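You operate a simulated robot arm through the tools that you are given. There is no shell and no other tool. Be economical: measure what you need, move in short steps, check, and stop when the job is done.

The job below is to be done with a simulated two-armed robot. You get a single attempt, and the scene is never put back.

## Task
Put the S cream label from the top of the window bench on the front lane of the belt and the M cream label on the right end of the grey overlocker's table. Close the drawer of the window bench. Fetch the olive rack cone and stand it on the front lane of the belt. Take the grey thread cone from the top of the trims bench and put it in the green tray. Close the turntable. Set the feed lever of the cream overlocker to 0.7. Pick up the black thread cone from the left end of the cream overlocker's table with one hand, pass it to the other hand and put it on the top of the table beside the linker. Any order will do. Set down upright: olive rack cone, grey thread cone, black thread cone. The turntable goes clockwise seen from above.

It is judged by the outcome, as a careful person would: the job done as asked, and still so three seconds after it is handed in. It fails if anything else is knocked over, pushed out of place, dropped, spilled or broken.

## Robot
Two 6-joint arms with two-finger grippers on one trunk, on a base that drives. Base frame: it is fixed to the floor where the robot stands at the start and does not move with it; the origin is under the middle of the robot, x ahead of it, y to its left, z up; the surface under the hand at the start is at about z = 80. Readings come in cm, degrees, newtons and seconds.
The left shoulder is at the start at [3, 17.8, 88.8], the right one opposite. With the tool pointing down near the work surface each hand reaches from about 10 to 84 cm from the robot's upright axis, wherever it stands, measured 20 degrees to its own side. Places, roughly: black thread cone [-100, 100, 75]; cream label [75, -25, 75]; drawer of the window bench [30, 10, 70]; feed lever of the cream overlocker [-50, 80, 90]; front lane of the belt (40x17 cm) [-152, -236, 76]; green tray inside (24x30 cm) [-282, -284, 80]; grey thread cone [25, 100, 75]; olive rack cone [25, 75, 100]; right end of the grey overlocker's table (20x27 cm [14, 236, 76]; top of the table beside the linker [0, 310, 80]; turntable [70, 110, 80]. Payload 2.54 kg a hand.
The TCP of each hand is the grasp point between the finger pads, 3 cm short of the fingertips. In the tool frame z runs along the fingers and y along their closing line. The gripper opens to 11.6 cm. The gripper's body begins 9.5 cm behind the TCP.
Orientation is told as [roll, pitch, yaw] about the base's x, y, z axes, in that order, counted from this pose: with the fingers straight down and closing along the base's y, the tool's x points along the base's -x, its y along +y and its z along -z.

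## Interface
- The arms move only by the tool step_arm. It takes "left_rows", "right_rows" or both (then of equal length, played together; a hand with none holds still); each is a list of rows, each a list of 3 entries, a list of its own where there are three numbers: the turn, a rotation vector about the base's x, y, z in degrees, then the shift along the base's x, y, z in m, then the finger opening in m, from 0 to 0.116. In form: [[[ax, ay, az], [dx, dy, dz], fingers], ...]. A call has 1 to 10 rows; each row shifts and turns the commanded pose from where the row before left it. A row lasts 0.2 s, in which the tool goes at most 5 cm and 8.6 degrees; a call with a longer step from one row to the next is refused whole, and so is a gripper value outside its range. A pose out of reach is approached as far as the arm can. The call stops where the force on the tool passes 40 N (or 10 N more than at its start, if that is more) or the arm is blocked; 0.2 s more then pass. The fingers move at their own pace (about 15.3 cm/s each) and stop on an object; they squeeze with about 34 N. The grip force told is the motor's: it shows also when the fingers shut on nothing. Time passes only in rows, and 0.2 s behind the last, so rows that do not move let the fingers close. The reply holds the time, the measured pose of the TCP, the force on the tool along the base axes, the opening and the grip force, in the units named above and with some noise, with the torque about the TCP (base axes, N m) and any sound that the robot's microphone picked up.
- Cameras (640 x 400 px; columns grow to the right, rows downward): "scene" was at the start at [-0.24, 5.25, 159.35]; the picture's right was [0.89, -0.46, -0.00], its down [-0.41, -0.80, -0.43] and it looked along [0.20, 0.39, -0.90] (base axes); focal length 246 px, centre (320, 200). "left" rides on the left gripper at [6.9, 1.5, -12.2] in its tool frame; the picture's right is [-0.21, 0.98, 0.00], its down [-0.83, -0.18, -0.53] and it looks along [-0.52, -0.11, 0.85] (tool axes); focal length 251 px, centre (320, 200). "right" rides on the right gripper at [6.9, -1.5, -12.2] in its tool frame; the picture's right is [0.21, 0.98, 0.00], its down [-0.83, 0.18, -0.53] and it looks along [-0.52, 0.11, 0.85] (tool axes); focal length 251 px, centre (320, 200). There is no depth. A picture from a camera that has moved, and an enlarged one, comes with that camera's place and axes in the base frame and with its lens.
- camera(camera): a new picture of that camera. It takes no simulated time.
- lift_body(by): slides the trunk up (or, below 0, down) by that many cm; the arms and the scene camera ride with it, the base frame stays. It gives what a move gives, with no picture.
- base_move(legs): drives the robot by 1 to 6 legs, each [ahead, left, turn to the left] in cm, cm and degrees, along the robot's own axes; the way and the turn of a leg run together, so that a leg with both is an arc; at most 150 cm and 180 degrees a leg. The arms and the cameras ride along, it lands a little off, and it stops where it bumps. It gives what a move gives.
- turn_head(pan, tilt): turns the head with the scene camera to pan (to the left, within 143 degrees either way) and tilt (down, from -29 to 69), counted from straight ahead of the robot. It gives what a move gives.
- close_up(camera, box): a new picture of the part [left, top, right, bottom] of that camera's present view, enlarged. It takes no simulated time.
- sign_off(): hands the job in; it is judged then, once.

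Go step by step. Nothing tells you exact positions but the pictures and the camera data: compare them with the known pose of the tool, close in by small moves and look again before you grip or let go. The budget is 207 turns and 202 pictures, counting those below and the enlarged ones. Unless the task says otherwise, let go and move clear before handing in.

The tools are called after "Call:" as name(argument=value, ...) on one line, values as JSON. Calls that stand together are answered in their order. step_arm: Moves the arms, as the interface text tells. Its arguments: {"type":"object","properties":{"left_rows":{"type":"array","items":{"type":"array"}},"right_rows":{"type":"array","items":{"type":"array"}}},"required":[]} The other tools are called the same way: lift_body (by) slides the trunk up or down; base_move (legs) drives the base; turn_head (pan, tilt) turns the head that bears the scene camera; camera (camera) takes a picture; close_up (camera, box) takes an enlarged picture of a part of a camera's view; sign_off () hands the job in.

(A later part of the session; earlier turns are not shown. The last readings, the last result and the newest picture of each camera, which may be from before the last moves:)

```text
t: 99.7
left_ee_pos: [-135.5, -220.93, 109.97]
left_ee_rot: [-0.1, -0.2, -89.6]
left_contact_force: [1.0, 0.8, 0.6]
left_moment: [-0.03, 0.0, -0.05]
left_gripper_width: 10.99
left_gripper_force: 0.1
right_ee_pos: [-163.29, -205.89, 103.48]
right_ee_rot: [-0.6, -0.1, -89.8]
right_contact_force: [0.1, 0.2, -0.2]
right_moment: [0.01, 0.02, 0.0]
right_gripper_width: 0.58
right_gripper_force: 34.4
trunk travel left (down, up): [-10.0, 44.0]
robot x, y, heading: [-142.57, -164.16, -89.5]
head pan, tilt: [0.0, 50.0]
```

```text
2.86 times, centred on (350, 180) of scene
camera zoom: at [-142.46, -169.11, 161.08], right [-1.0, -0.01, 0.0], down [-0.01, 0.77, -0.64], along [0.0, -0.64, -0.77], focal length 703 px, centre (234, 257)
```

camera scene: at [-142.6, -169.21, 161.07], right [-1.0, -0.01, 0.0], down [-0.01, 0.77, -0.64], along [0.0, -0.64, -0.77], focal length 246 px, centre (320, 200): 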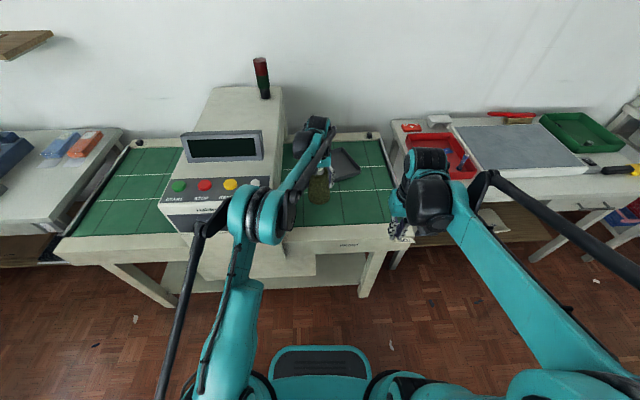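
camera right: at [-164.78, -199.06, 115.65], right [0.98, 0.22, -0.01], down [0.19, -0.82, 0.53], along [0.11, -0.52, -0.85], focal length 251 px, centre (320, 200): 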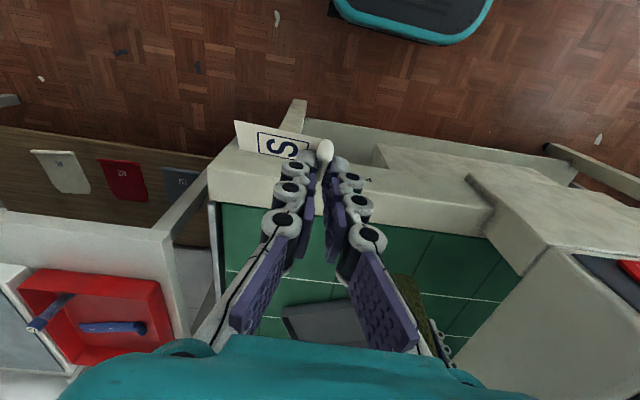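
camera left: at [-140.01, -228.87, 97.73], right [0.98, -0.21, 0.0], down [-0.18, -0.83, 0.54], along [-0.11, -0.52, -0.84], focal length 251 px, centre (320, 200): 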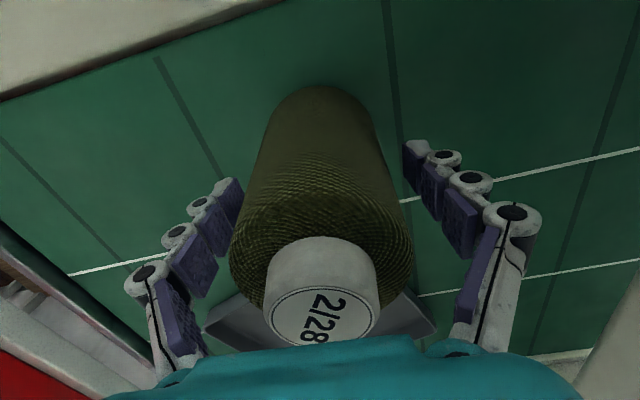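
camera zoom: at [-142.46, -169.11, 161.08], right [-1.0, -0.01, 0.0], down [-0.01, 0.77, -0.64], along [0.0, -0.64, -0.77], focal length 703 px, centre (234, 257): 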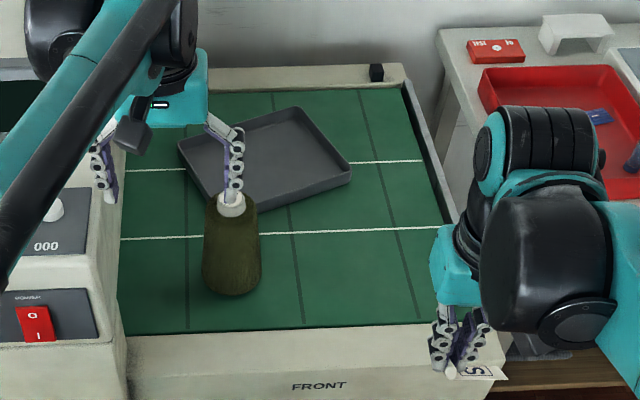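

Call:
step_arm(right_rows=[[[-8.45, 0, 0], [0.01, -0.045, 0], 0.0], [[-8.45, 0, 0], [0.01, -0.045, 0], 0.0], [[-8.45, 0, 0], [0.0, -0.045, 0], 0.0], [[-8.45, 0, 0], [0, -0.045, 0], 0.0], [[0, 0, 0], [0, -0.045, -0.01], 0.0], [[0, 0, 0], [0, -0.045, -0.02], 0.0], [[0, 0, 0], [0, -0.01, -0.045], 0.0], [[0, 0, 0], [0, 0, -0.045], 0.0], [[0, 0, 0], [0, 0, -0.045], 0.0], [[0, 0, 0], [0, 0, -0.03], 0.0]])

Call:
camera(camera="right")

Call:
close_up(camera="scene", box=[270, 110, 430, 250])

```text
t: 101.9
left_ee_pos: [-135.47, -221.07, 110.02]
left_ee_rot: [0.0, -0.2, -89.8]
left_contact_force: [0.2, -1.1, 0.6]
left_moment: [-0.02, 0.0, 0.02]
left_gripper_width: 10.99
left_gripper_force: 0.1
right_ee_pos: [-161.23, -233.89, 83.86]
right_ee_rot: [-0.6, -33.9, -89.8]
right_contact_force: [-0.5, 0.1, -0.3]
right_moment: [0.01, -0.01, 0.0]
right_gripper_width: 0.61
right_gripper_force: 34.2
trunk travel left (down, up): [-10.0, 44.0]
robot x, y, heading: [-142.28, -164.29, -89.5]
head pan, tilt: [0.0, 50.0]
```

```text
141 pictures are left
camera right: at [-162.69, -221.51, 90.21], right [0.98, 0.18, -0.13], down [0.19, -0.39, 0.9], along [0.11, -0.9, -0.41], focal length 251 px, centre (320, 200)
```

right: 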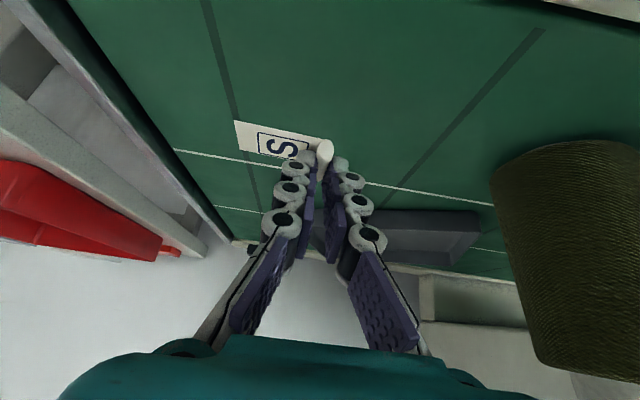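

```text
2.86 times, centred on (350, 180) of scene
camera zoom: at [-142.6, -169.19, 161.07], right [-1.0, -0.01, 0.0], down [-0.01, 0.77, -0.64], along [0.0, -0.64, -0.77], focal length 703 px, centre (234, 257)
```

zoom: 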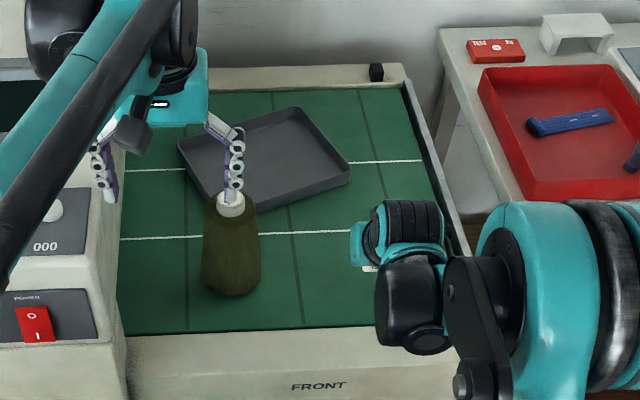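

Call:
step_arm(right_rows=[[[0, 0, 0], [0, 0.005, -0.02], 0.0], [[0, 0, 0], [0, 0, -0.015], 0.0], [[0, 0, 0], [0, 0, -0.004], 0.0]])

Call:
camera(camera="right")

```text
t: 102.7
left_ee_pos: [-135.54, -221.02, 109.99]
left_ee_rot: [0.0, -0.2, -89.7]
left_contact_force: [-0.3, 0.4, 0.5]
left_moment: [-0.01, 0.02, -0.01]
left_gripper_width: 11.0
left_gripper_force: 0.0
right_ee_pos: [-161.24, -233.38, 80.01]
right_ee_rot: [-0.6, -33.8, -89.7]
right_contact_force: [0.9, 0.7, -0.4]
right_moment: [-0.03, 0.03, 0.0]
right_gripper_width: 0.57
right_gripper_force: 34.1
trunk travel left (down, up): [-10.0, 44.0]
robot x, y, heading: [-142.31, -164.03, -89.6]
head pan, tilt: [0.0, 50.0]
```

```text
139 pictures are left
camera right: at [-162.75, -220.92, 86.35], right [0.98, 0.18, -0.13], down [0.19, -0.39, 0.9], along [0.11, -0.9, -0.41], focal length 251 px, centre (320, 200)
```

right: 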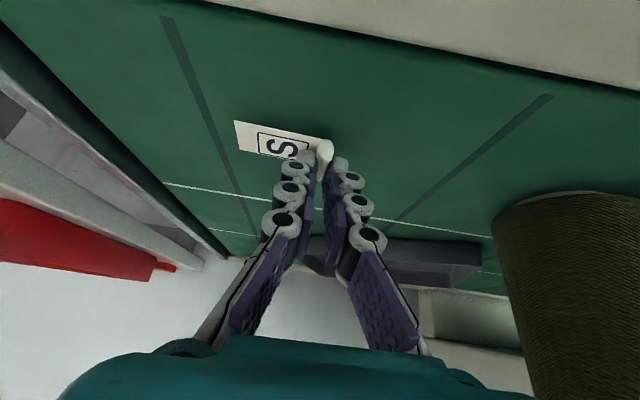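

Call:
step_arm(right_rows=[[[0, 0, 0], [0, 0, -0.003], 0.0], [[0, 0, 0], [0, 0, -0.003], 0.0]])

```text
t: 103.3
left_ee_pos: [-135.56, -221.01, 110.07]
left_ee_rot: [0.1, -0.2, -89.6]
left_contact_force: [-0.3, -0.4, -0.3]
left_moment: [0.03, 0.0, 0.0]
left_gripper_width: 11.02
left_gripper_force: 0.1
right_ee_pos: [-161.3, -233.5, 79.46]
right_ee_rot: [-0.7, -33.9, -89.7]
right_contact_force: [0.0, 1.0, 0.7]
right_moment: [0.04, -0.02, 0.02]
right_gripper_width: 0.61
right_gripper_force: 34.4
trunk travel left (down, up): [-10.0, 44.0]
robot x, y, heading: [-142.29, -163.96, -89.6]
head pan, tilt: [0.0, 50.0]
```

Call:
step_arm(right_rows=[[[0, 0, 0], [0, 0, -0.002], 0.0], [[0, 0, 0], [0, 0, -0.002], 0.0]])

Call:
close_up(camera="right", box=[200, 80, 400, 220])

```text
t: 103.9
left_ee_pos: [-135.46, -220.83, 110.08]
left_ee_rot: [0.0, -0.2, -89.8]
left_contact_force: [0.1, -0.6, -0.2]
left_moment: [0.01, 0.0, 0.01]
left_gripper_width: 11.03
left_gripper_force: 0.2
right_ee_pos: [-161.34, -233.2, 79.35]
right_ee_rot: [-0.7, -34.1, -89.8]
right_contact_force: [0.2, -0.9, 20.2]
right_moment: [-0.17, 0.03, 0.01]
right_gripper_width: 0.59
right_gripper_force: 33.7
trunk travel left (down, up): [-10.0, 44.0]
robot x, y, heading: [-142.52, -164.08, -89.8]
head pan, tilt: [0.0, 50.0]
```

```text
2.86 times, centred on (300, 150) of right
camera zoom: at [-162.73, -220.86, 85.52], right [0.98, 0.18, -0.13], down [0.19, -0.38, 0.9], along [0.11, -0.91, -0.41], focal length 718 px, centre (377, 343)
```

zoom: 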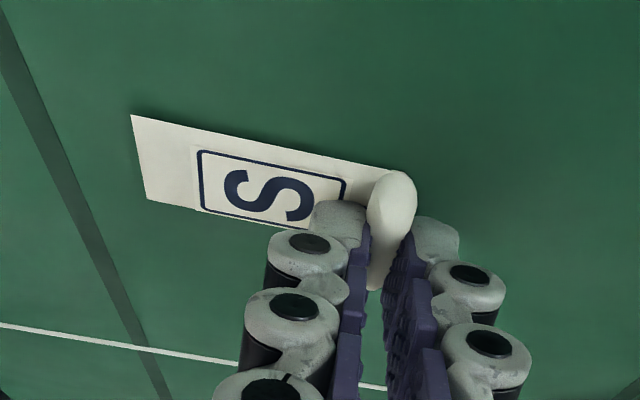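

Contact on the belt; open, rise and back off.

Call:
step_arm(right_rows=[[[0, 0, 0], [0, 0, 0.001], 0.02], [[0, 0, 0], [0, 0, 0], 0.035], [[0, 0, 0], [0, 0, 0.02], 0.035], [[0, 0, 0], [0, 0.01, 0.04], 0.035], [[0, 0, 0], [0, 0.02, 0.04], 0.035], [[8.45, 0, 0], [0, 0.04, 0.02], 0.035], [[8.45, 0, 0], [0, 0.04, 0.02], 0.035], [[8.45, 0, 0], [0, 0.04, 0.02], 0.035], [[8.45, 0, 0], [0, 0.04, 0.02], 0.035]], left_rows=[[[0, 0, 0], [0, 0, 0], 0.11], [[0, 0, 0], [0, 0, 0], 0.11], [[0, 0, 0], [0, 0, 0], 0.11], [[0, 0, 0], [0, 0, 0], 0.11], [[0, 0, 0], [0, 0, 0.0], 0.11], [[0, 0, 0], [0, 0.04, 0], 0.11], [[0, 0, 0], [0, 0.04, 0], 0.11], [[0, 0, 0], [0, 0.04, 0], 0.11], [[0, 0, 0], [0, 0, 0], 0.11]])

Call:
close_up(camera="scene", box=[270, 110, 430, 250])

Call:
turn_head(pan=-50, tilt=35)

Call:
camera(camera="scene")

```text
t: 105.9
left_ee_pos: [-135.6, -209.04, 109.97]
left_ee_rot: [0.0, -0.2, -89.7]
left_contact_force: [0.2, -0.9, -0.9]
left_moment: [-0.01, -0.02, 0.01]
left_gripper_width: 10.99
left_gripper_force: 0.2
right_ee_pos: [-161.47, -214.54, 97.1]
right_ee_rot: [-0.6, 0.1, -89.8]
right_contact_force: [-0.2, 0.0, 0.2]
right_moment: [0.02, 0.01, 0.01]
right_gripper_width: 3.49
right_gripper_force: 0.0
trunk travel left (down, up): [-10.0, 44.0]
robot x, y, heading: [-142.85, -164.27, -90.0]
head pan, tilt: [0.0, 50.0]
```

```text
2.86 times, centred on (350, 180) of scene
camera zoom: at [-142.6, -169.2, 161.07], right [-1.0, -0.01, 0.0], down [-0.01, 0.77, -0.64], along [0.0, -0.64, -0.77], focal length 703 px, centre (234, 257)
```

zoom: 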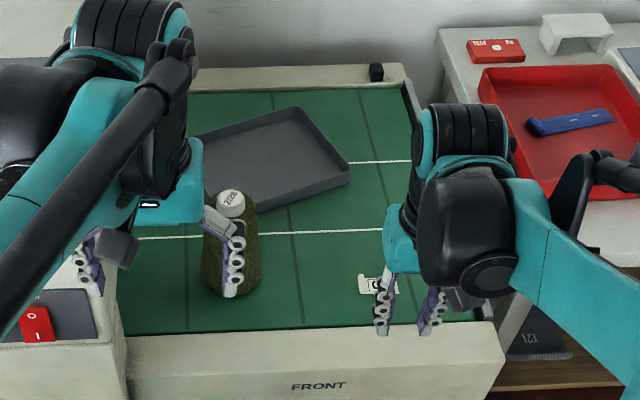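

```text
t: 107.1
left_ee_pos: [-135.48, -208.9, 109.89]
left_ee_rot: [0.0, -0.2, -89.8]
left_contact_force: [-0.3, 0.4, -0.5]
left_moment: [-0.02, 0.03, -0.01]
left_gripper_width: 10.99
left_gripper_force: 0.0
right_ee_pos: [-161.33, -214.37, 97.12]
right_ee_rot: [-0.6, -0.2, -89.7]
right_contact_force: [0.0, 0.0, -0.3]
right_moment: [-0.02, 0.0, -0.01]
right_gripper_width: 3.49
right_gripper_force: 0.1
trunk travel left (down, up): [-10.0, 44.0]
robot x, y, heading: [-143.1, -164.33, -89.7]
head pan, tilt: [-50.0, 35.0]
```

```text
136 pictures are left
camera scene: at [-149.35, -167.15, 163.25], right [-0.65, 0.76, 0.0], down [0.44, 0.37, -0.82], along [-0.62, -0.53, -0.57], focal length 246 px, centre (320, 200)
```

scene: 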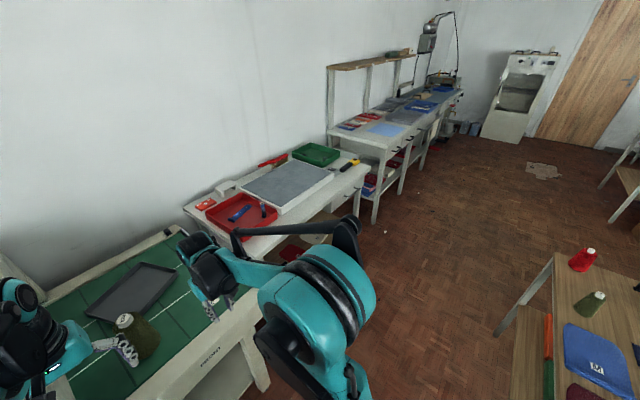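

Call:
step_arm(right_rows=[[[0, 0, 0], [0, 0.04, 0.01], 0.035], [[0, 0, 0], [0, 0.04, 0.01], 0.035], [[0, 0, 0], [0, 0.04, 0.01], 0.035]], left_rows=[[[0, 0, 0], [0.04, 0.02, 0], 0.11], [[0, 0, 0], [0.04, 0.02, 0], 0.11], [[0, 0, 0], [0.02, 0.02, 0], 0.11]])

Call:
base_move(legs=[[0, 145, 0], [-100, 0, 0], [-69, 0, 0], [0, -20, 0], [0, 0, 140], [25, 0, 0]])

Call:
turn_head(pan=10, tilt=40)

Call:
camera(camera="scene")

```text
t: 107.9
left_ee_pos: [-125.46, -202.62, 109.96]
left_ee_rot: [0.0, -0.2, -89.7]
left_contact_force: [0.1, 1.0, 0.1]
left_moment: [-0.07, 0.02, -0.02]
left_gripper_width: 11.01
left_gripper_force: 0.1
right_ee_pos: [-161.21, -202.11, 100.31]
right_ee_rot: [-0.5, -0.2, -89.8]
right_contact_force: [0.5, 1.0, 0.5]
right_moment: [-0.05, 0.01, 0.0]
right_gripper_width: 3.5
right_gripper_force: 0.1
trunk travel left (down, up): [-10.0, 44.0]
robot x, y, heading: [-142.64, -164.47, -89.5]
head pan, tilt: [-50.0, 35.0]
```

```text
t: 131.7
left_ee_pos: [5.85, 66.67, 109.9]
left_ee_rot: [0.0, -0.1, 51.3]
left_contact_force: [0.2, 0.1, -0.5]
left_moment: [-0.02, 0.05, -0.01]
left_gripper_width: 11.0
left_gripper_force: 0.1
right_ee_pos: [33.15, 43.67, 100.14]
right_ee_rot: [-0.5, -0.2, 51.3]
right_contact_force: [0.2, 0.4, 0.6]
right_moment: [-0.02, 0.0, 0.04]
right_gripper_width: 3.51
right_gripper_force: 0.1
trunk travel left (down, up): [-10.0, 44.0]
robot x, y, heading: [-5.59, 25.82, 50.8]
head pan, tilt: [-50.0, 35.0]
```

```text
t: 132.9
left_ee_pos: [5.79, 66.85, 109.93]
left_ee_rot: [0.0, -0.2, 51.3]
left_contact_force: [1.1, -0.4, 0.9]
left_moment: [0.01, 0.0, 0.0]
left_gripper_width: 11.0
left_gripper_force: 0.2
right_ee_pos: [33.13, 43.8, 100.24]
right_ee_rot: [-0.4, -0.1, 51.2]
right_contact_force: [0.8, -0.3, -0.3]
right_moment: [0.05, 0.0, -0.01]
right_gripper_width: 3.49
right_gripper_force: 0.0
trunk travel left (down, up): [-10.0, 44.0]
robot x, y, heading: [-5.24, 25.59, 51.2]
head pan, tilt: [10.0, 40.0]
```

```text
135 pictures are left
camera scene: at [-3.37, 30.68, 162.49], right [0.88, -0.48, 0.0], down [-0.31, -0.56, -0.77], along [0.37, 0.67, -0.64], focal length 246 px, centre (320, 200)
```

scene: 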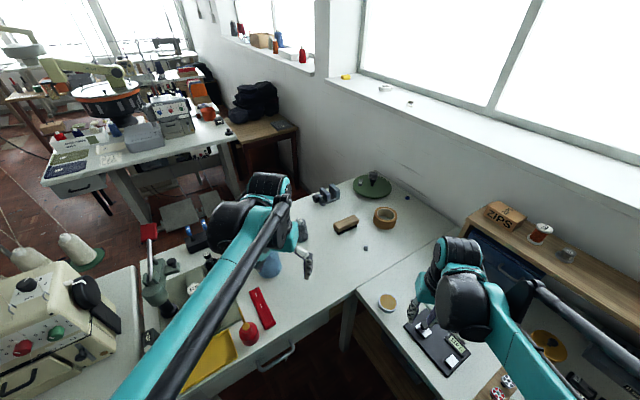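

Call:
close_up(camera="scene", box=[300, 150, 430, 240])

Call:
camera(camera="left")

```text
4.44 times, centred on (365, 195) of scene
camera zoom: at [-3.37, 30.68, 162.49], right [0.88, -0.48, 0.0], down [-0.31, -0.56, -0.77], along [0.37, 0.67, -0.64], focal length 1093 px, centre (120, 222)
```

zoom: 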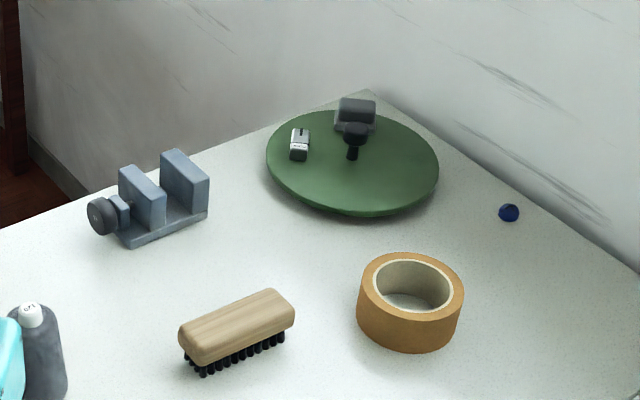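

```text
133 pictures are left
camera left: at [0.27, 62.34, 122.24], right [-0.63, 0.78, 0.0], down [0.66, 0.53, 0.54], along [0.42, 0.34, -0.84], focal length 251 px, centre (320, 200)
```

left: 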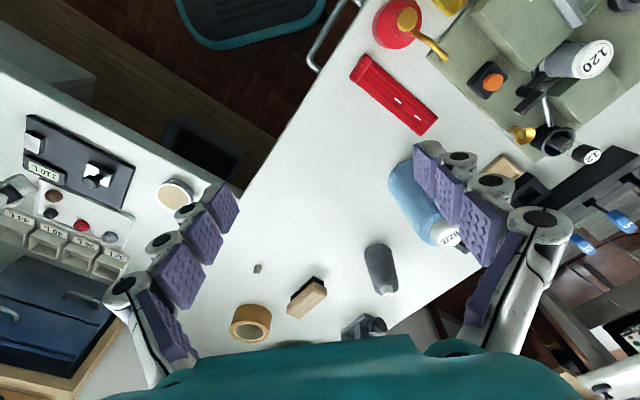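

Call:
step_arm(left_rows=[[[0, 0, 0], [0.0235, 0.04, 0], 0.09], [[0, 0, 0], [0.0235, 0.04, 0], 0.09], [[0, 0, 0], [0.0235, 0.04, 0], 0.09], [[0, 0, 0], [0.0235, 0.04, 0], 0.09], [[0, 0, 0], [0.0235, 0.04, 0], 0.09], [[0, 0, 0], [0.0235, 0.04, 0], 0.09], [[0, 0, 0], [0.0235, 0.04, 0], 0.09], [[0, 0, 0], [0.0235, 0.04, -0.01], 0.09], [[0, 0, 0], [0, 0, -0.04], 0.09]])

Call:
camera(camera="left")

Call:
camera(camera="scene")

```text
t: 134.9
left_ee_pos: [23.94, 97.76, 105.09]
left_ee_rot: [0.0, -0.2, 51.2]
left_contact_force: [0.6, 0.4, -0.2]
left_moment: [0.01, 0.05, -0.04]
left_gripper_width: 8.99
left_gripper_force: 0.0
left hand out of reach, approached as far as the arm can: row 8
right_ee_pos: [33.16, 43.71, 100.21]
right_ee_rot: [-0.5, -0.1, 51.2]
right_contact_force: [-0.5, -0.2, 0.7]
right_moment: [0.0, 0.0, 0.02]
right_gripper_width: 3.5
right_gripper_force: 0.1
trunk travel left (down, up): [-10.0, 44.0]
robot x, y, heading: [-5.52, 25.8, 51.2]
head pan, tilt: [10.0, 40.0]
```

```text
132 pictures are left
camera left: at [18.48, 93.29, 117.32], right [-0.63, 0.78, 0.0], down [0.66, 0.53, 0.54], along [0.42, 0.34, -0.84], focal length 251 px, centre (320, 200)
```

left: 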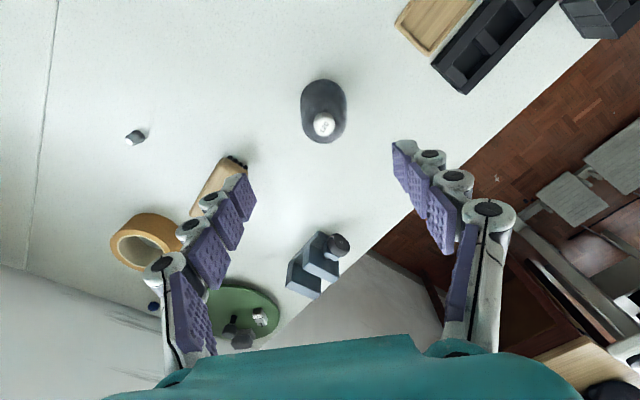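

```text
131 pictures are left
camera scene: at [-3.38, 30.66, 162.5], right [0.88, -0.48, 0.0], down [-0.31, -0.56, -0.77], along [0.37, 0.67, -0.64], focal length 246 px, centre (320, 200)
```

scene: 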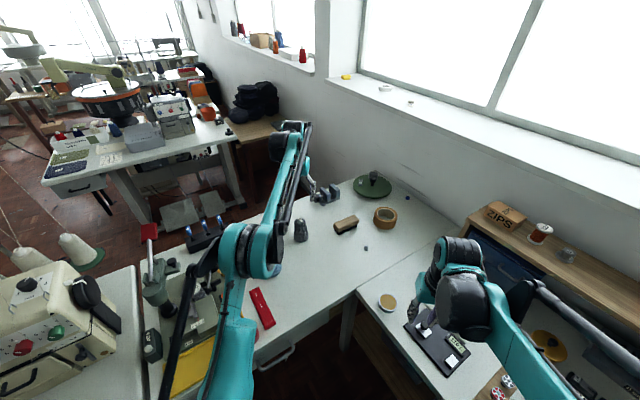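

Call:
step_arm(left_rows=[[[0, 0, 0], [0.002, 0.005, -0.045], 0.09], [[0, 0, 0], [0, 0, -0.045], 0.09], [[0, 0, 0], [0, 0, 0], 0.09]])

Call:
camera(camera="left")

```text
t: 135.8
left_ee_pos: [24.19, 98.16, 96.05]
left_ee_rot: [0.0, -0.1, 51.3]
left_contact_force: [0.3, 0.0, 0.3]
left_moment: [0.02, 0.02, 0.0]
left_gripper_width: 9.0
left_gripper_force: 0.1
right_ee_pos: [33.19, 43.72, 100.1]
right_ee_rot: [-0.5, -0.1, 51.1]
right_contact_force: [-0.9, 0.1, 0.2]
right_moment: [0.0, 0.0, 0.0]
right_gripper_width: 3.51
right_gripper_force: 0.0
trunk travel left (down, up): [-10.0, 44.0]
robot x, y, heading: [-5.62, 26.03, 51.4]
head pan, tilt: [10.0, 40.0]
```

```text
130 pictures are left
camera left: at [18.61, 93.77, 108.37], right [-0.63, 0.78, 0.0], down [0.66, 0.53, 0.54], along [0.42, 0.34, -0.84], focal length 251 px, centre (320, 200)
```

left: 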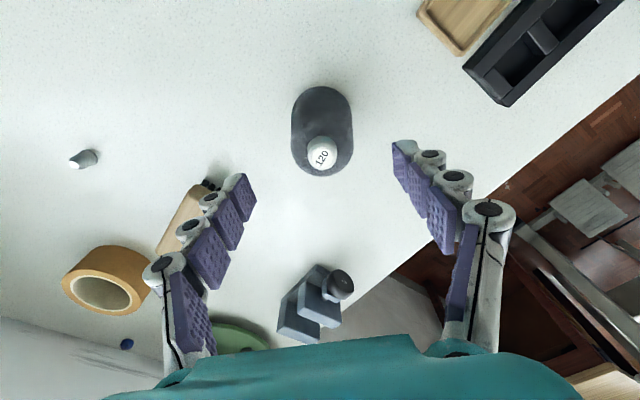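

Call:
step_arm(left_rows=[[[0, 0, 0], [0, 0.002, -0.04], 0.09], [[0, 0, 0], [0, 0, -0.03], 0.09], [[0, 0, 0], [0, 0, -0.03], 0.09], [[0, 0, 0], [0, 0, 0], 0.02], [[0, 0, 0], [0, 0, 0], 0.02], [[0, 0, 0], [0, 0, 0], 0.02]])

Call:
camera(camera="left")

```text
t: 137.2
left_ee_pos: [24.13, 98.31, 86.11]
left_ee_rot: [0.0, -0.1, 51.3]
left_contact_force: [0.2, 0.6, 0.4]
left_moment: [0.01, -0.01, -0.01]
left_gripper_width: 5.92
left_gripper_force: 33.9
right_ee_pos: [33.22, 43.69, 100.16]
right_ee_rot: [-0.5, -0.1, 51.3]
right_contact_force: [0.0, 0.9, 0.5]
right_moment: [0.0, 0.01, -0.03]
right_gripper_width: 3.49
right_gripper_force: 0.1
trunk travel left (down, up): [-10.0, 44.0]
robot x, y, heading: [-5.2, 25.93, 51.4]
head pan, tilt: [10.0, 40.0]
```

```text
129 pictures are left
camera left: at [18.64, 94.04, 98.43], right [-0.63, 0.78, 0.0], down [0.66, 0.53, 0.54], along [0.42, 0.34, -0.84], focal length 251 px, centre (320, 200)
```

left: 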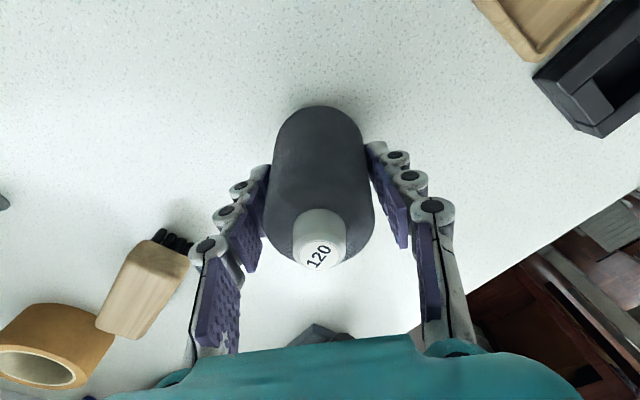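

Call:
step_arm(left_rows=[[[0, 0, 0], [0, 0, 0.03], 0.02], [[0, 0, 0], [0, 0, 0.04], 0.02], [[0, 0, 0], [0, 0, 0.045], 0.02], [[0, 0, 0], [-0.006, -0.008, 0.045], 0.02], [[0, 0, 0], [-0.006, -0.008, 0.045], 0.02], [[0, 0, 0], [-0.012, -0.015, 0.035], 0.02], [[0, 0, 0], [-0.028, -0.035, 0], 0.02], [[0, 0, 0], [-0.028, -0.035, 0], 0.02], [[0, 0, 0], [-0.028, -0.035, 0], 0.02], [[0, 0, 0], [-0.028, -0.035, 0], 0.02]])

Call:
step_arm(left_rows=[[[0, 0, 0], [-0.028, -0.035, 0], 0.02], [[0, 0, 0], [-0.028, -0.035, 0], 0.02], [[0, 0, 0], [-0.028, -0.035, 0], 0.02]])

Call:
camera(camera="left")

```text
t: 139.3
left_ee_pos: [10.4, 81.18, 110.37]
left_ee_rot: [0.0, -0.3, 51.3]
left_contact_force: [0.0, -1.3, -1.7]
left_moment: [0.02, -0.04, 0.0]
left_gripper_width: 5.92
left_gripper_force: 33.6
right_ee_pos: [33.18, 43.57, 100.25]
right_ee_rot: [-0.6, -0.2, 51.2]
right_contact_force: [-0.7, -0.3, 0.5]
right_moment: [0.03, -0.02, -0.03]
right_gripper_width: 3.51
right_gripper_force: 0.0
trunk travel left (down, up): [-10.0, 44.0]
robot x, y, heading: [-5.54, 25.38, 51.1]
head pan, tilt: [10.0, 40.0]
```

```text
t: 140.2
left_ee_pos: [1.96, 70.63, 110.11]
left_ee_rot: [0.0, -0.3, 51.2]
left_contact_force: [-0.1, -0.5, -2.5]
left_moment: [0.03, -0.04, -0.02]
left_gripper_width: 5.94
left_gripper_force: 33.9
right_ee_pos: [33.03, 43.45, 100.3]
right_ee_rot: [-0.4, -0.3, 51.2]
right_contact_force: [-0.3, 0.4, -0.1]
right_moment: [0.05, 0.0, 0.01]
right_gripper_width: 3.49
right_gripper_force: 0.1
trunk travel left (down, up): [-10.0, 44.0]
robot x, y, heading: [-5.33, 25.66, 51.3]
head pan, tilt: [10.0, 40.0]
```

```text
128 pictures are left
camera left: at [-3.48, 66.27, 122.45], right [-0.63, 0.78, 0.0], down [0.66, 0.53, 0.54], along [0.42, 0.34, -0.84], focal length 251 px, centre (320, 200)
```

left: 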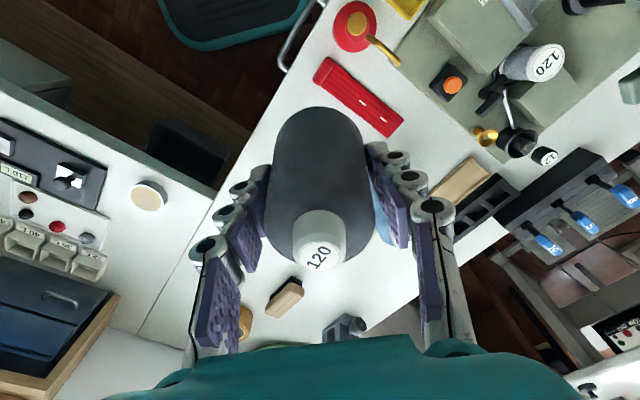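

Call:
base_move(legs=[[-25, 0, 0], [0, 0, -141], [0, 24, 0], [100, 0, 0], [68, 0, 0], [0, -145, 0]])

Call:
turn_head(pan=-70, tilt=35)

Call:
camera(camera="scene")

```text
t: 164.2
left_ee_pos: [-119.22, -203.99, 110.22]
left_ee_rot: [0.0, -0.2, -89.8]
left_contact_force: [0.2, -0.3, -1.2]
left_moment: [0.03, -0.04, -0.01]
left_gripper_width: 5.91
left_gripper_force: 33.9
right_ee_pos: [-160.37, -202.42, 100.25]
right_ee_rot: [-0.5, -0.1, -89.9]
right_contact_force: [-0.2, -0.1, 0.0]
right_moment: [0.0, -0.02, 0.01]
right_gripper_width: 3.49
right_gripper_force: 0.1
trunk travel left (down, up): [-10.0, 44.0]
robot x, y, heading: [-141.69, -164.25, -89.7]
head pan, tilt: [10.0, 40.0]
```

```text
t: 165.8
left_ee_pos: [-119.14, -204.04, 110.13]
left_ee_rot: [0.0, -0.2, -89.7]
left_contact_force: [-0.1, 0.1, -1.2]
left_moment: [-0.03, -0.01, 0.02]
left_gripper_width: 5.9
left_gripper_force: 33.4
right_ee_pos: [-160.39, -202.42, 100.17]
right_ee_rot: [-0.6, -0.1, -89.9]
right_contact_force: [-0.3, 0.4, 0.2]
right_moment: [0.0, 0.02, 0.02]
right_gripper_width: 3.51
right_gripper_force: 0.0
trunk travel left (down, up): [-10.0, 44.0]
robot x, y, heading: [-141.39, -164.15, -89.9]
head pan, tilt: [-70.0, 35.0]
```

```text
127 pictures are left
camera scene: at [-149.92, -164.55, 163.25], right [-0.35, 0.94, 0.0], down [0.54, 0.2, -0.82], along [-0.77, -0.28, -0.57], focal length 246 px, centre (320, 200)
```

scene: 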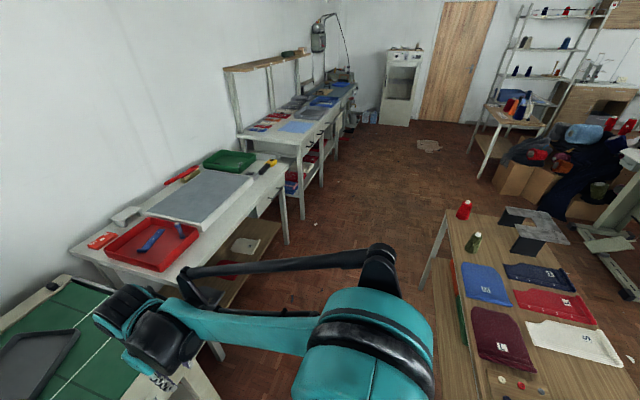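

Call:
base_move(legs=[[22, 0, 0], [0, -150, 0], [10, 0, 0]])

Call:
turn_head(pan=5, tilt=45)

Call:
camera(camera="scene")

```text
t: 175.2
left_ee_pos: [-267.79, -236.8, 110.07]
left_ee_rot: [0.0, 0.0, -89.7]
left_contact_force: [-0.3, 0.1, 0.5]
left_moment: [0.03, 0.01, 0.0]
left_gripper_width: 1.99
left_gripper_force: 0.0
right_ee_pos: [-309.02, -235.34, 100.05]
right_ee_rot: [-0.5, -0.1, -89.8]
right_contact_force: [-0.5, -0.5, 0.0]
right_moment: [0.03, 0.0, 0.01]
right_gripper_width: 3.49
right_gripper_force: 0.1
trunk travel left (down, up): [-10.0, 44.0]
robot x, y, heading: [-289.97, -196.91, -89.5]
head pan, tilt: [-70.0, 35.0]
```

```text
t: 176.6
left_ee_pos: [-267.7, -236.6, 110.24]
left_ee_rot: [0.1, -0.2, -89.6]
left_contact_force: [0.3, -0.4, -0.1]
left_moment: [0.02, -0.02, 0.04]
left_gripper_width: 2.02
left_gripper_force: 0.0
right_ee_pos: [-309.01, -235.13, 100.17]
right_ee_rot: [-0.6, -0.1, -89.9]
right_contact_force: [0.2, 0.3, 0.2]
right_moment: [-0.03, 0.0, 0.0]
right_gripper_width: 3.49
right_gripper_force: 0.1
trunk travel left (down, up): [-10.0, 44.0]
robot x, y, heading: [-289.88, -197.11, -89.4]
head pan, tilt: [5.0, 45.0]
```

```text
126 pictures are left
camera scene: at [-289.48, -202.24, 161.77], right [-1.0, -0.09, 0.0], down [-0.07, 0.7, -0.71], along [0.07, -0.7, -0.71], focal length 246 px, centre (320, 200)
```

scene: 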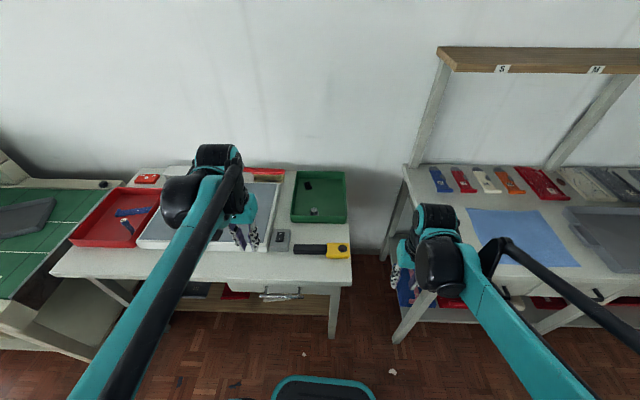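

The grey cone was knocked out of the left hand on the way, probably against the gate console. I look for it.

Call:
turn_head(pan=60, tilt=40)

Call:
camera(camera="scene")

Call:
close_up(camera="scene", box=[200, 80, 440, 240])

```text
t: 177.9
left_ee_pos: [-267.74, -236.73, 110.17]
left_ee_rot: [0.0, -0.2, -89.7]
left_contact_force: [0.8, -0.1, -0.4]
left_moment: [0.01, -0.02, 0.01]
left_gripper_width: 1.98
left_gripper_force: 0.1
right_ee_pos: [-308.92, -235.21, 100.16]
right_ee_rot: [-0.5, -0.1, -89.9]
right_contact_force: [0.6, -0.6, 0.6]
right_moment: [0.0, -0.01, 0.0]
right_gripper_width: 3.48
right_gripper_force: 0.1
trunk travel left (down, up): [-10.0, 44.0]
robot x, y, heading: [-289.98, -196.83, -89.8]
head pan, tilt: [60.0, 40.0]
```

```text
125 pictures are left
camera scene: at [-282.85, -198.36, 162.49], right [-0.5, -0.87, 0.0], down [-0.56, 0.32, -0.77], along [0.67, -0.38, -0.64], focal length 246 px, centre (320, 200)
```

scene: 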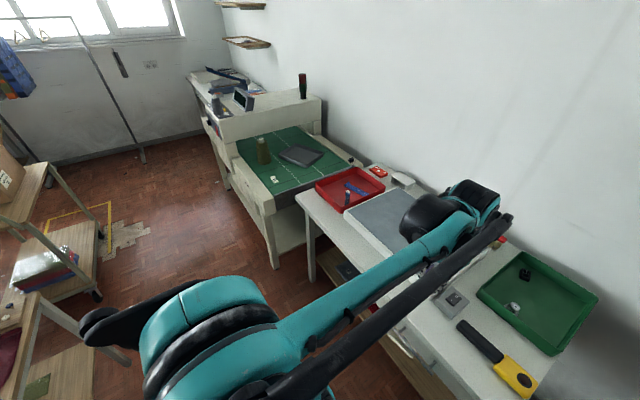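

```text
2.50 times, centred on (320, 160) of scene
camera zoom: at [-282.85, -198.36, 162.49], right [-0.5, -0.87, 0.0], down [-0.56, 0.32, -0.77], along [0.67, -0.38, -0.64], focal length 615 px, centre (320, 300)
```

zoom: 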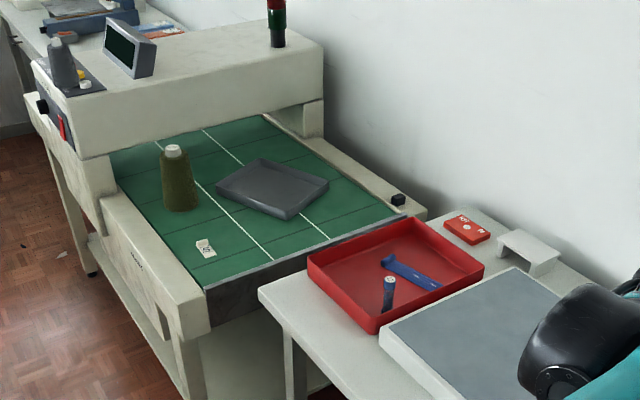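

Call:
step_arm(left_rows=[[[0, 0, 0], [0, 0.02, 0.04], 0.09], [[0, 0, 0], [0, 0.02, 0.04], 0.09], [[0, 0, 0], [0, 0.02, 0.04], 0.09], [[0, 0, 0], [0, 0.02, 0.04], 0.09], [[0, 0, 0], [0, 0.02, 0.04], 0.09], [[0, 0, 0], [0, 0.02, 0.03], 0.09]])

Call:
base_move(legs=[[-10, 0, 0], [0, 125, 0], [-15, 0, 0]])

Call:
turn_head(pan=25, tilt=40)

Call:
camera(camera="scene")

```text
t: 179.3
left_ee_pos: [-267.86, -224.5, 133.22]
left_ee_rot: [-0.1, -0.2, -89.7]
left_contact_force: [-0.7, 0.8, -0.4]
left_moment: [0.0, -0.02, -0.01]
left_gripper_width: 9.01
left_gripper_force: 0.0
right_ee_pos: [-309.04, -234.99, 100.12]
right_ee_rot: [-0.4, -0.2, -89.8]
right_contact_force: [-0.8, -0.1, -0.6]
right_moment: [-0.03, 0.0, 0.03]
right_gripper_width: 3.5
right_gripper_force: 0.0
trunk travel left (down, up): [-10.0, 44.0]
robot x, y, heading: [-290.16, -196.44, -89.5]
head pan, tilt: [60.0, 40.0]
```

```text
t: 187.2
left_ee_pos: [-143.97, -199.17, 133.12]
left_ee_rot: [0.1, -0.2, -90.1]
left_contact_force: [0.4, 0.1, -0.2]
left_moment: [-0.07, 0.05, 0.02]
left_gripper_width: 9.01
left_gripper_force: 0.0
right_ee_pos: [-185.02, -209.68, 100.3]
right_ee_rot: [-0.5, -0.1, -90.1]
right_contact_force: [-0.3, 0.0, -0.9]
right_moment: [-0.04, 0.05, -0.03]
right_gripper_width: 3.52
right_gripper_force: 0.2
trunk travel left (down, up): [-10.0, 44.0]
robot x, y, heading: [-165.78, -171.79, -89.9]
head pan, tilt: [60.0, 40.0]
```

```text
t: 188.3
left_ee_pos: [-144.01, -199.3, 133.25]
left_ee_rot: [0.0, -0.1, -89.9]
left_contact_force: [-0.2, 0.7, 0.0]
left_moment: [-0.05, -0.02, -0.01]
left_gripper_width: 9.01
left_gripper_force: 0.0
right_ee_pos: [-185.04, -209.66, 100.29]
right_ee_rot: [-0.5, 0.0, -90.1]
right_contact_force: [-0.8, 0.4, -0.4]
right_moment: [-0.01, -0.01, 0.0]
right_gripper_width: 3.51
right_gripper_force: 0.2
trunk travel left (down, up): [-10.0, 44.0]
robot x, y, heading: [-166.17, -171.55, -89.7]
head pan, tilt: [25.0, 40.0]
```

```text
123 pictures are left
camera scene: at [-162.65, -176.46, 162.49], right [-0.91, -0.42, 0.0], down [-0.27, 0.58, -0.77], along [0.33, -0.69, -0.64], focal length 246 px, centre (320, 200)
```

scene: 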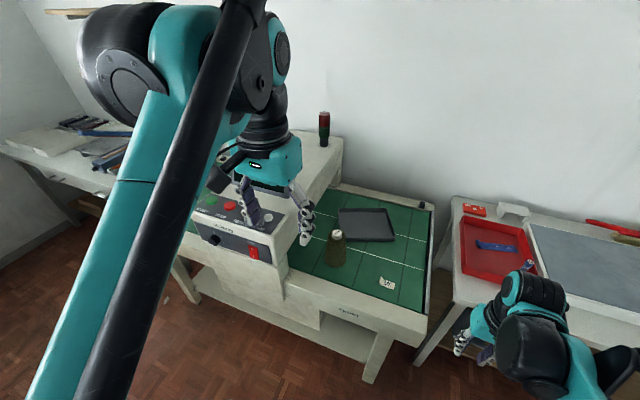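

Call:
camera(camera="left")

Call:
turn_head(pan=40, tilt=35)

Call:
camera(camera="scene")

```text
122 pictures are left
camera left: at [-142.43, -192.29, 145.45], right [0.98, -0.21, 0.0], down [-0.18, -0.82, 0.54], along [-0.11, -0.52, -0.84], focal length 251 px, centre (320, 200)
```

left: 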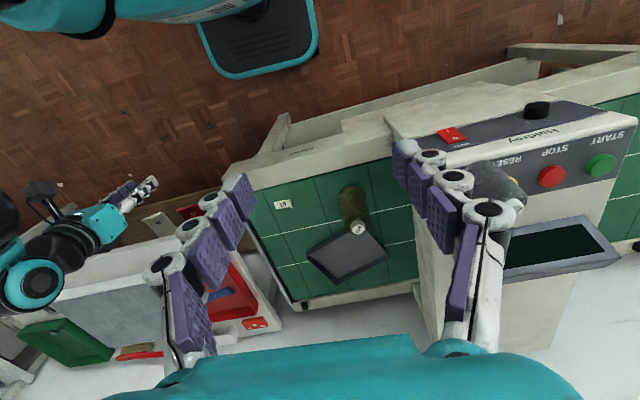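

```text
t: 189.0
left_ee_pos: [-143.96, -199.33, 133.22]
left_ee_rot: [0.0, -0.2, -90.0]
left_contact_force: [-1.5, 0.1, -0.3]
left_moment: [0.0, 0.0, 0.02]
left_gripper_width: 8.99
left_gripper_force: 0.1
right_ee_pos: [-185.17, -209.61, 100.12]
right_ee_rot: [-0.5, -0.1, -90.1]
right_contact_force: [1.2, 0.0, -0.3]
right_moment: [0.03, -0.02, 0.0]
right_gripper_width: 3.5
right_gripper_force: 0.1
trunk travel left (down, up): [-10.0, 44.0]
robot x, y, heading: [-166.26, -171.28, -89.9]
head pan, tilt: [40.0, 35.0]
```

```text
121 pictures are left
camera scene: at [-160.6, -175.49, 163.25], right [-0.77, -0.64, 0.0], down [-0.37, 0.44, -0.82], along [0.53, -0.63, -0.57], focal length 246 px, centre (320, 200)
```

scene: 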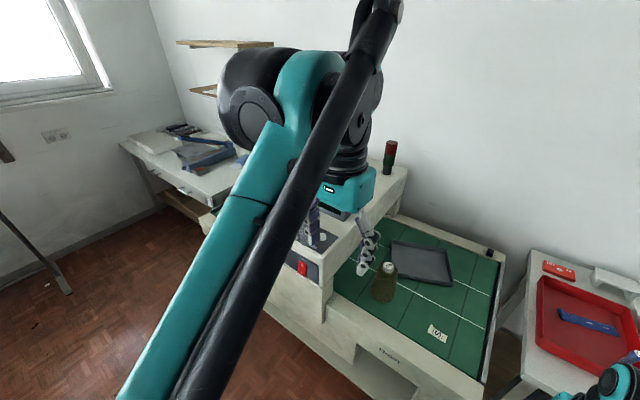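

Call:
step_arm(left_rows=[[[0, 0, 0], [0.045, 0.0, 0], 0.1], [[0, 0, 0], [0.045, 0.0, 0], 0.1], [[0, 0, 0], [0.045, 0.0, 0], 0.1], [[0, 0, 0], [0.045, 0.0, 0], 0.1]])

Call:
camera(camera="left")

Call:
close_up(camera="left", box=[230, 100, 430, 240])

```text
t: 190.0
left_ee_pos: [-125.64, -199.39, 132.99]
left_ee_rot: [0.0, -0.2, -89.9]
left_contact_force: [1.1, -0.2, -0.1]
left_moment: [0.02, 0.0, 0.0]
left_gripper_width: 9.99
left_gripper_force: 0.0
right_ee_pos: [-185.1, -209.69, 100.15]
right_ee_rot: [-0.7, -0.1, -90.0]
right_contact_force: [0.7, 0.9, 0.5]
right_moment: [-0.02, 0.06, 0.0]
right_gripper_width: 3.52
right_gripper_force: 0.1
trunk travel left (down, up): [-10.0, 44.0]
robot x, y, heading: [-165.9, -171.41, -89.9]
head pan, tilt: [40.0, 35.0]
```

```text
120 pictures are left
camera left: at [-124.17, -192.35, 145.32], right [0.98, -0.21, 0.0], down [-0.18, -0.82, 0.54], along [-0.12, -0.52, -0.84], focal length 251 px, centre (320, 200)
```

left: 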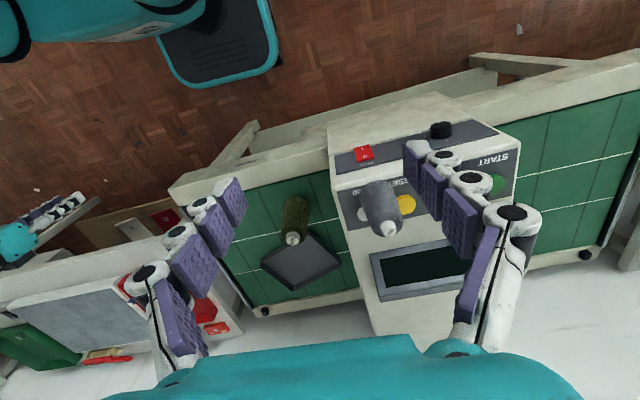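

```text
2.86 times, centred on (330, 170) of left
camera zoom: at [-124.17, -192.35, 145.32], right [0.98, -0.21, 0.0], down [-0.18, -0.82, 0.54], along [-0.12, -0.52, -0.84], focal length 718 px, centre (291, 286)
```

zoom: 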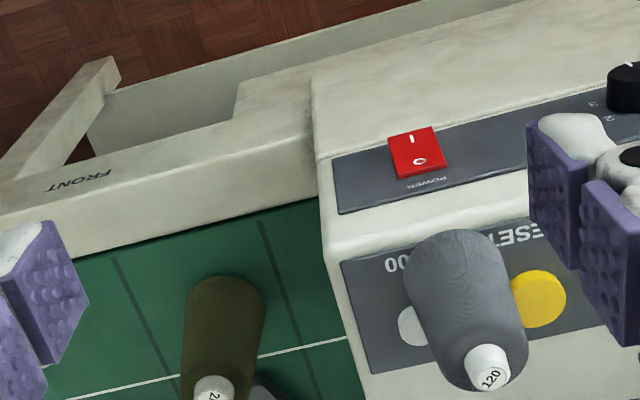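

Call:
step_arm(left_rows=[[[0, 0, 0], [0.019, -0.045, 0], 0.1], [[0, 0, 0], [0.019, -0.045, 0], 0.1], [[0, 0, 0], [0.019, -0.045, 0], 0.1], [[0, 0, 0], [0.018, -0.045, 0], 0.1], [[0, 0, 0], [0.0, -0.045, 0], 0.1], [[0, 0, 0], [0.0, -0.01, -0.03], 0.1], [[0, 0, 0], [0.0, 0, -0.04], 0.1], [[0, 0, 0], [0.0, 0, -0.04], 0.1]])

Call:
camera(camera="left")

Call:
camera(camera="scene")

```text
t: 191.8
left_ee_pos: [-119.04, -221.82, 120.63]
left_ee_rot: [0.0, -0.1, -90.0]
left_contact_force: [1.8, -0.3, 0.0]
left_moment: [0.0, 0.02, 0.0]
left_gripper_width: 9.99
left_gripper_force: 0.0
left hand out of reach, approached as far as the arm can: row 5
right_ee_pos: [-185.07, -209.66, 100.14]
right_ee_rot: [-0.5, -0.2, -90.2]
right_contact_force: [0.5, -0.1, -0.5]
right_moment: [0.01, -0.01, -0.01]
right_gripper_width: 3.5
right_gripper_force: 0.1
trunk travel left (down, up): [-10.0, 44.0]
robot x, y, heading: [-166.51, -171.85, -90.0]
head pan, tilt: [40.0, 35.0]
```

```text
118 pictures are left
camera left: at [-117.65, -214.75, 132.9], right [0.98, -0.21, 0.0], down [-0.18, -0.82, 0.54], along [-0.11, -0.52, -0.84], focal length 251 px, centre (320, 200)
```

left: 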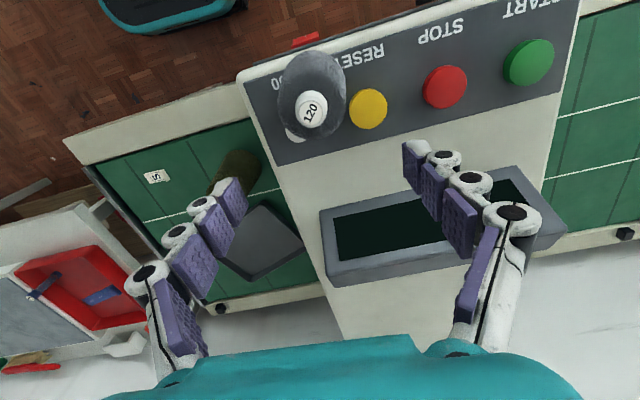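

```text
117 pictures are left
camera scene: at [-160.55, -175.51, 163.25], right [-0.77, -0.64, 0.0], down [-0.37, 0.44, -0.82], along [0.53, -0.63, -0.57], focal length 246 px, centre (320, 200)
```

scene: 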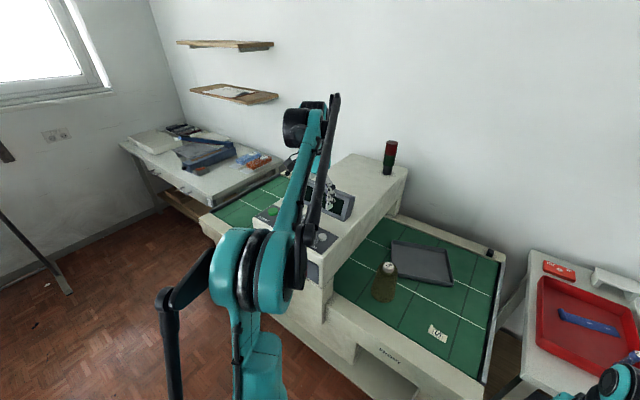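

Call:
step_arm(left_rows=[[[0, 0, 0], [0, 0.029, 0.0], 0.1], [[0, 0, 0], [0, 0, -0.03], 0.1], [[0, 0, 0], [0, 0, -0.02], 0.1]])

Call:
camera(camera="left")

```text
t: 192.6
left_ee_pos: [-119.32, -218.94, 115.73]
left_ee_rot: [-0.1, -0.1, -90.0]
left_contact_force: [0.2, -0.2, 0.0]
left_moment: [-0.01, -0.04, 0.0]
left_gripper_width: 9.99
left_gripper_force: 0.1
right_ee_pos: [-185.3, -209.6, 100.23]
right_ee_rot: [-0.5, -0.2, -90.0]
right_contact_force: [1.1, 0.1, 0.6]
right_moment: [-0.02, 0.04, 0.0]
right_gripper_width: 3.49
right_gripper_force: 0.0
trunk travel left (down, up): [-10.0, 44.0]
robot x, y, heading: [-165.99, -171.62, -90.0]
head pan, tilt: [40.0, 35.0]
```

```text
116 pictures are left
camera left: at [-117.64, -211.72, 127.9], right [0.98, -0.21, 0.0], down [-0.18, -0.82, 0.54], along [-0.11, -0.52, -0.84], focal length 251 px, centre (320, 200)
```

left: 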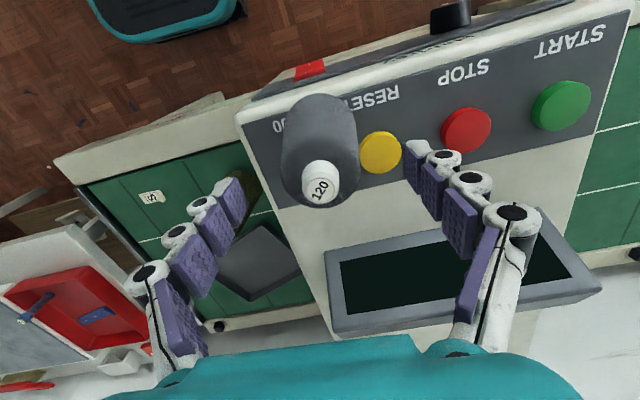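

Call:
step_arm(left_rows=[[[0, 0, 0], [0, -0.002, -0.03], 0.09], [[0, 0, 0], [0, 0, -0.03], 0.09], [[0, 0, 0], [0, 0, -0.009], 0.09], [[0, 0, 0], [0, 0, 0], 0.02], [[0, 0, 0], [0, 0, 0], 0.02], [[0, 0, 0], [0, 0, 0], 0.02]])

Call:
camera(camera="left")

```text
t: 194.0
left_ee_pos: [-119.07, -219.17, 108.62]
left_ee_rot: [0.0, -0.2, -90.0]
left_contact_force: [-0.5, 0.5, -0.7]
left_moment: [0.01, -0.01, -0.02]
left_gripper_width: 6.27
left_gripper_force: 34.7
right_ee_pos: [-185.1, -209.73, 100.12]
right_ee_rot: [-0.4, 0.0, -90.1]
right_contact_force: [-0.2, 0.5, 0.0]
right_moment: [0.0, -0.01, 0.0]
right_gripper_width: 3.51
right_gripper_force: 0.0
trunk travel left (down, up): [-10.0, 44.0]
robot x, y, heading: [-166.42, -171.57, -89.9]
head pan, tilt: [40.0, 35.0]
```

```text
115 pictures are left
camera left: at [-117.6, -212.08, 120.98], right [0.98, -0.21, 0.0], down [-0.18, -0.82, 0.54], along [-0.11, -0.52, -0.84], focal length 251 px, centre (320, 200)
```

left: 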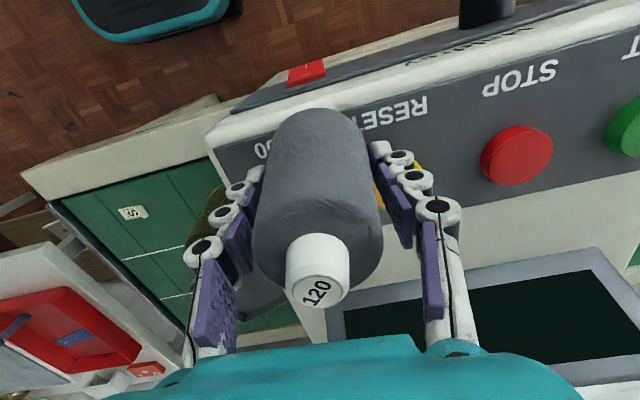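

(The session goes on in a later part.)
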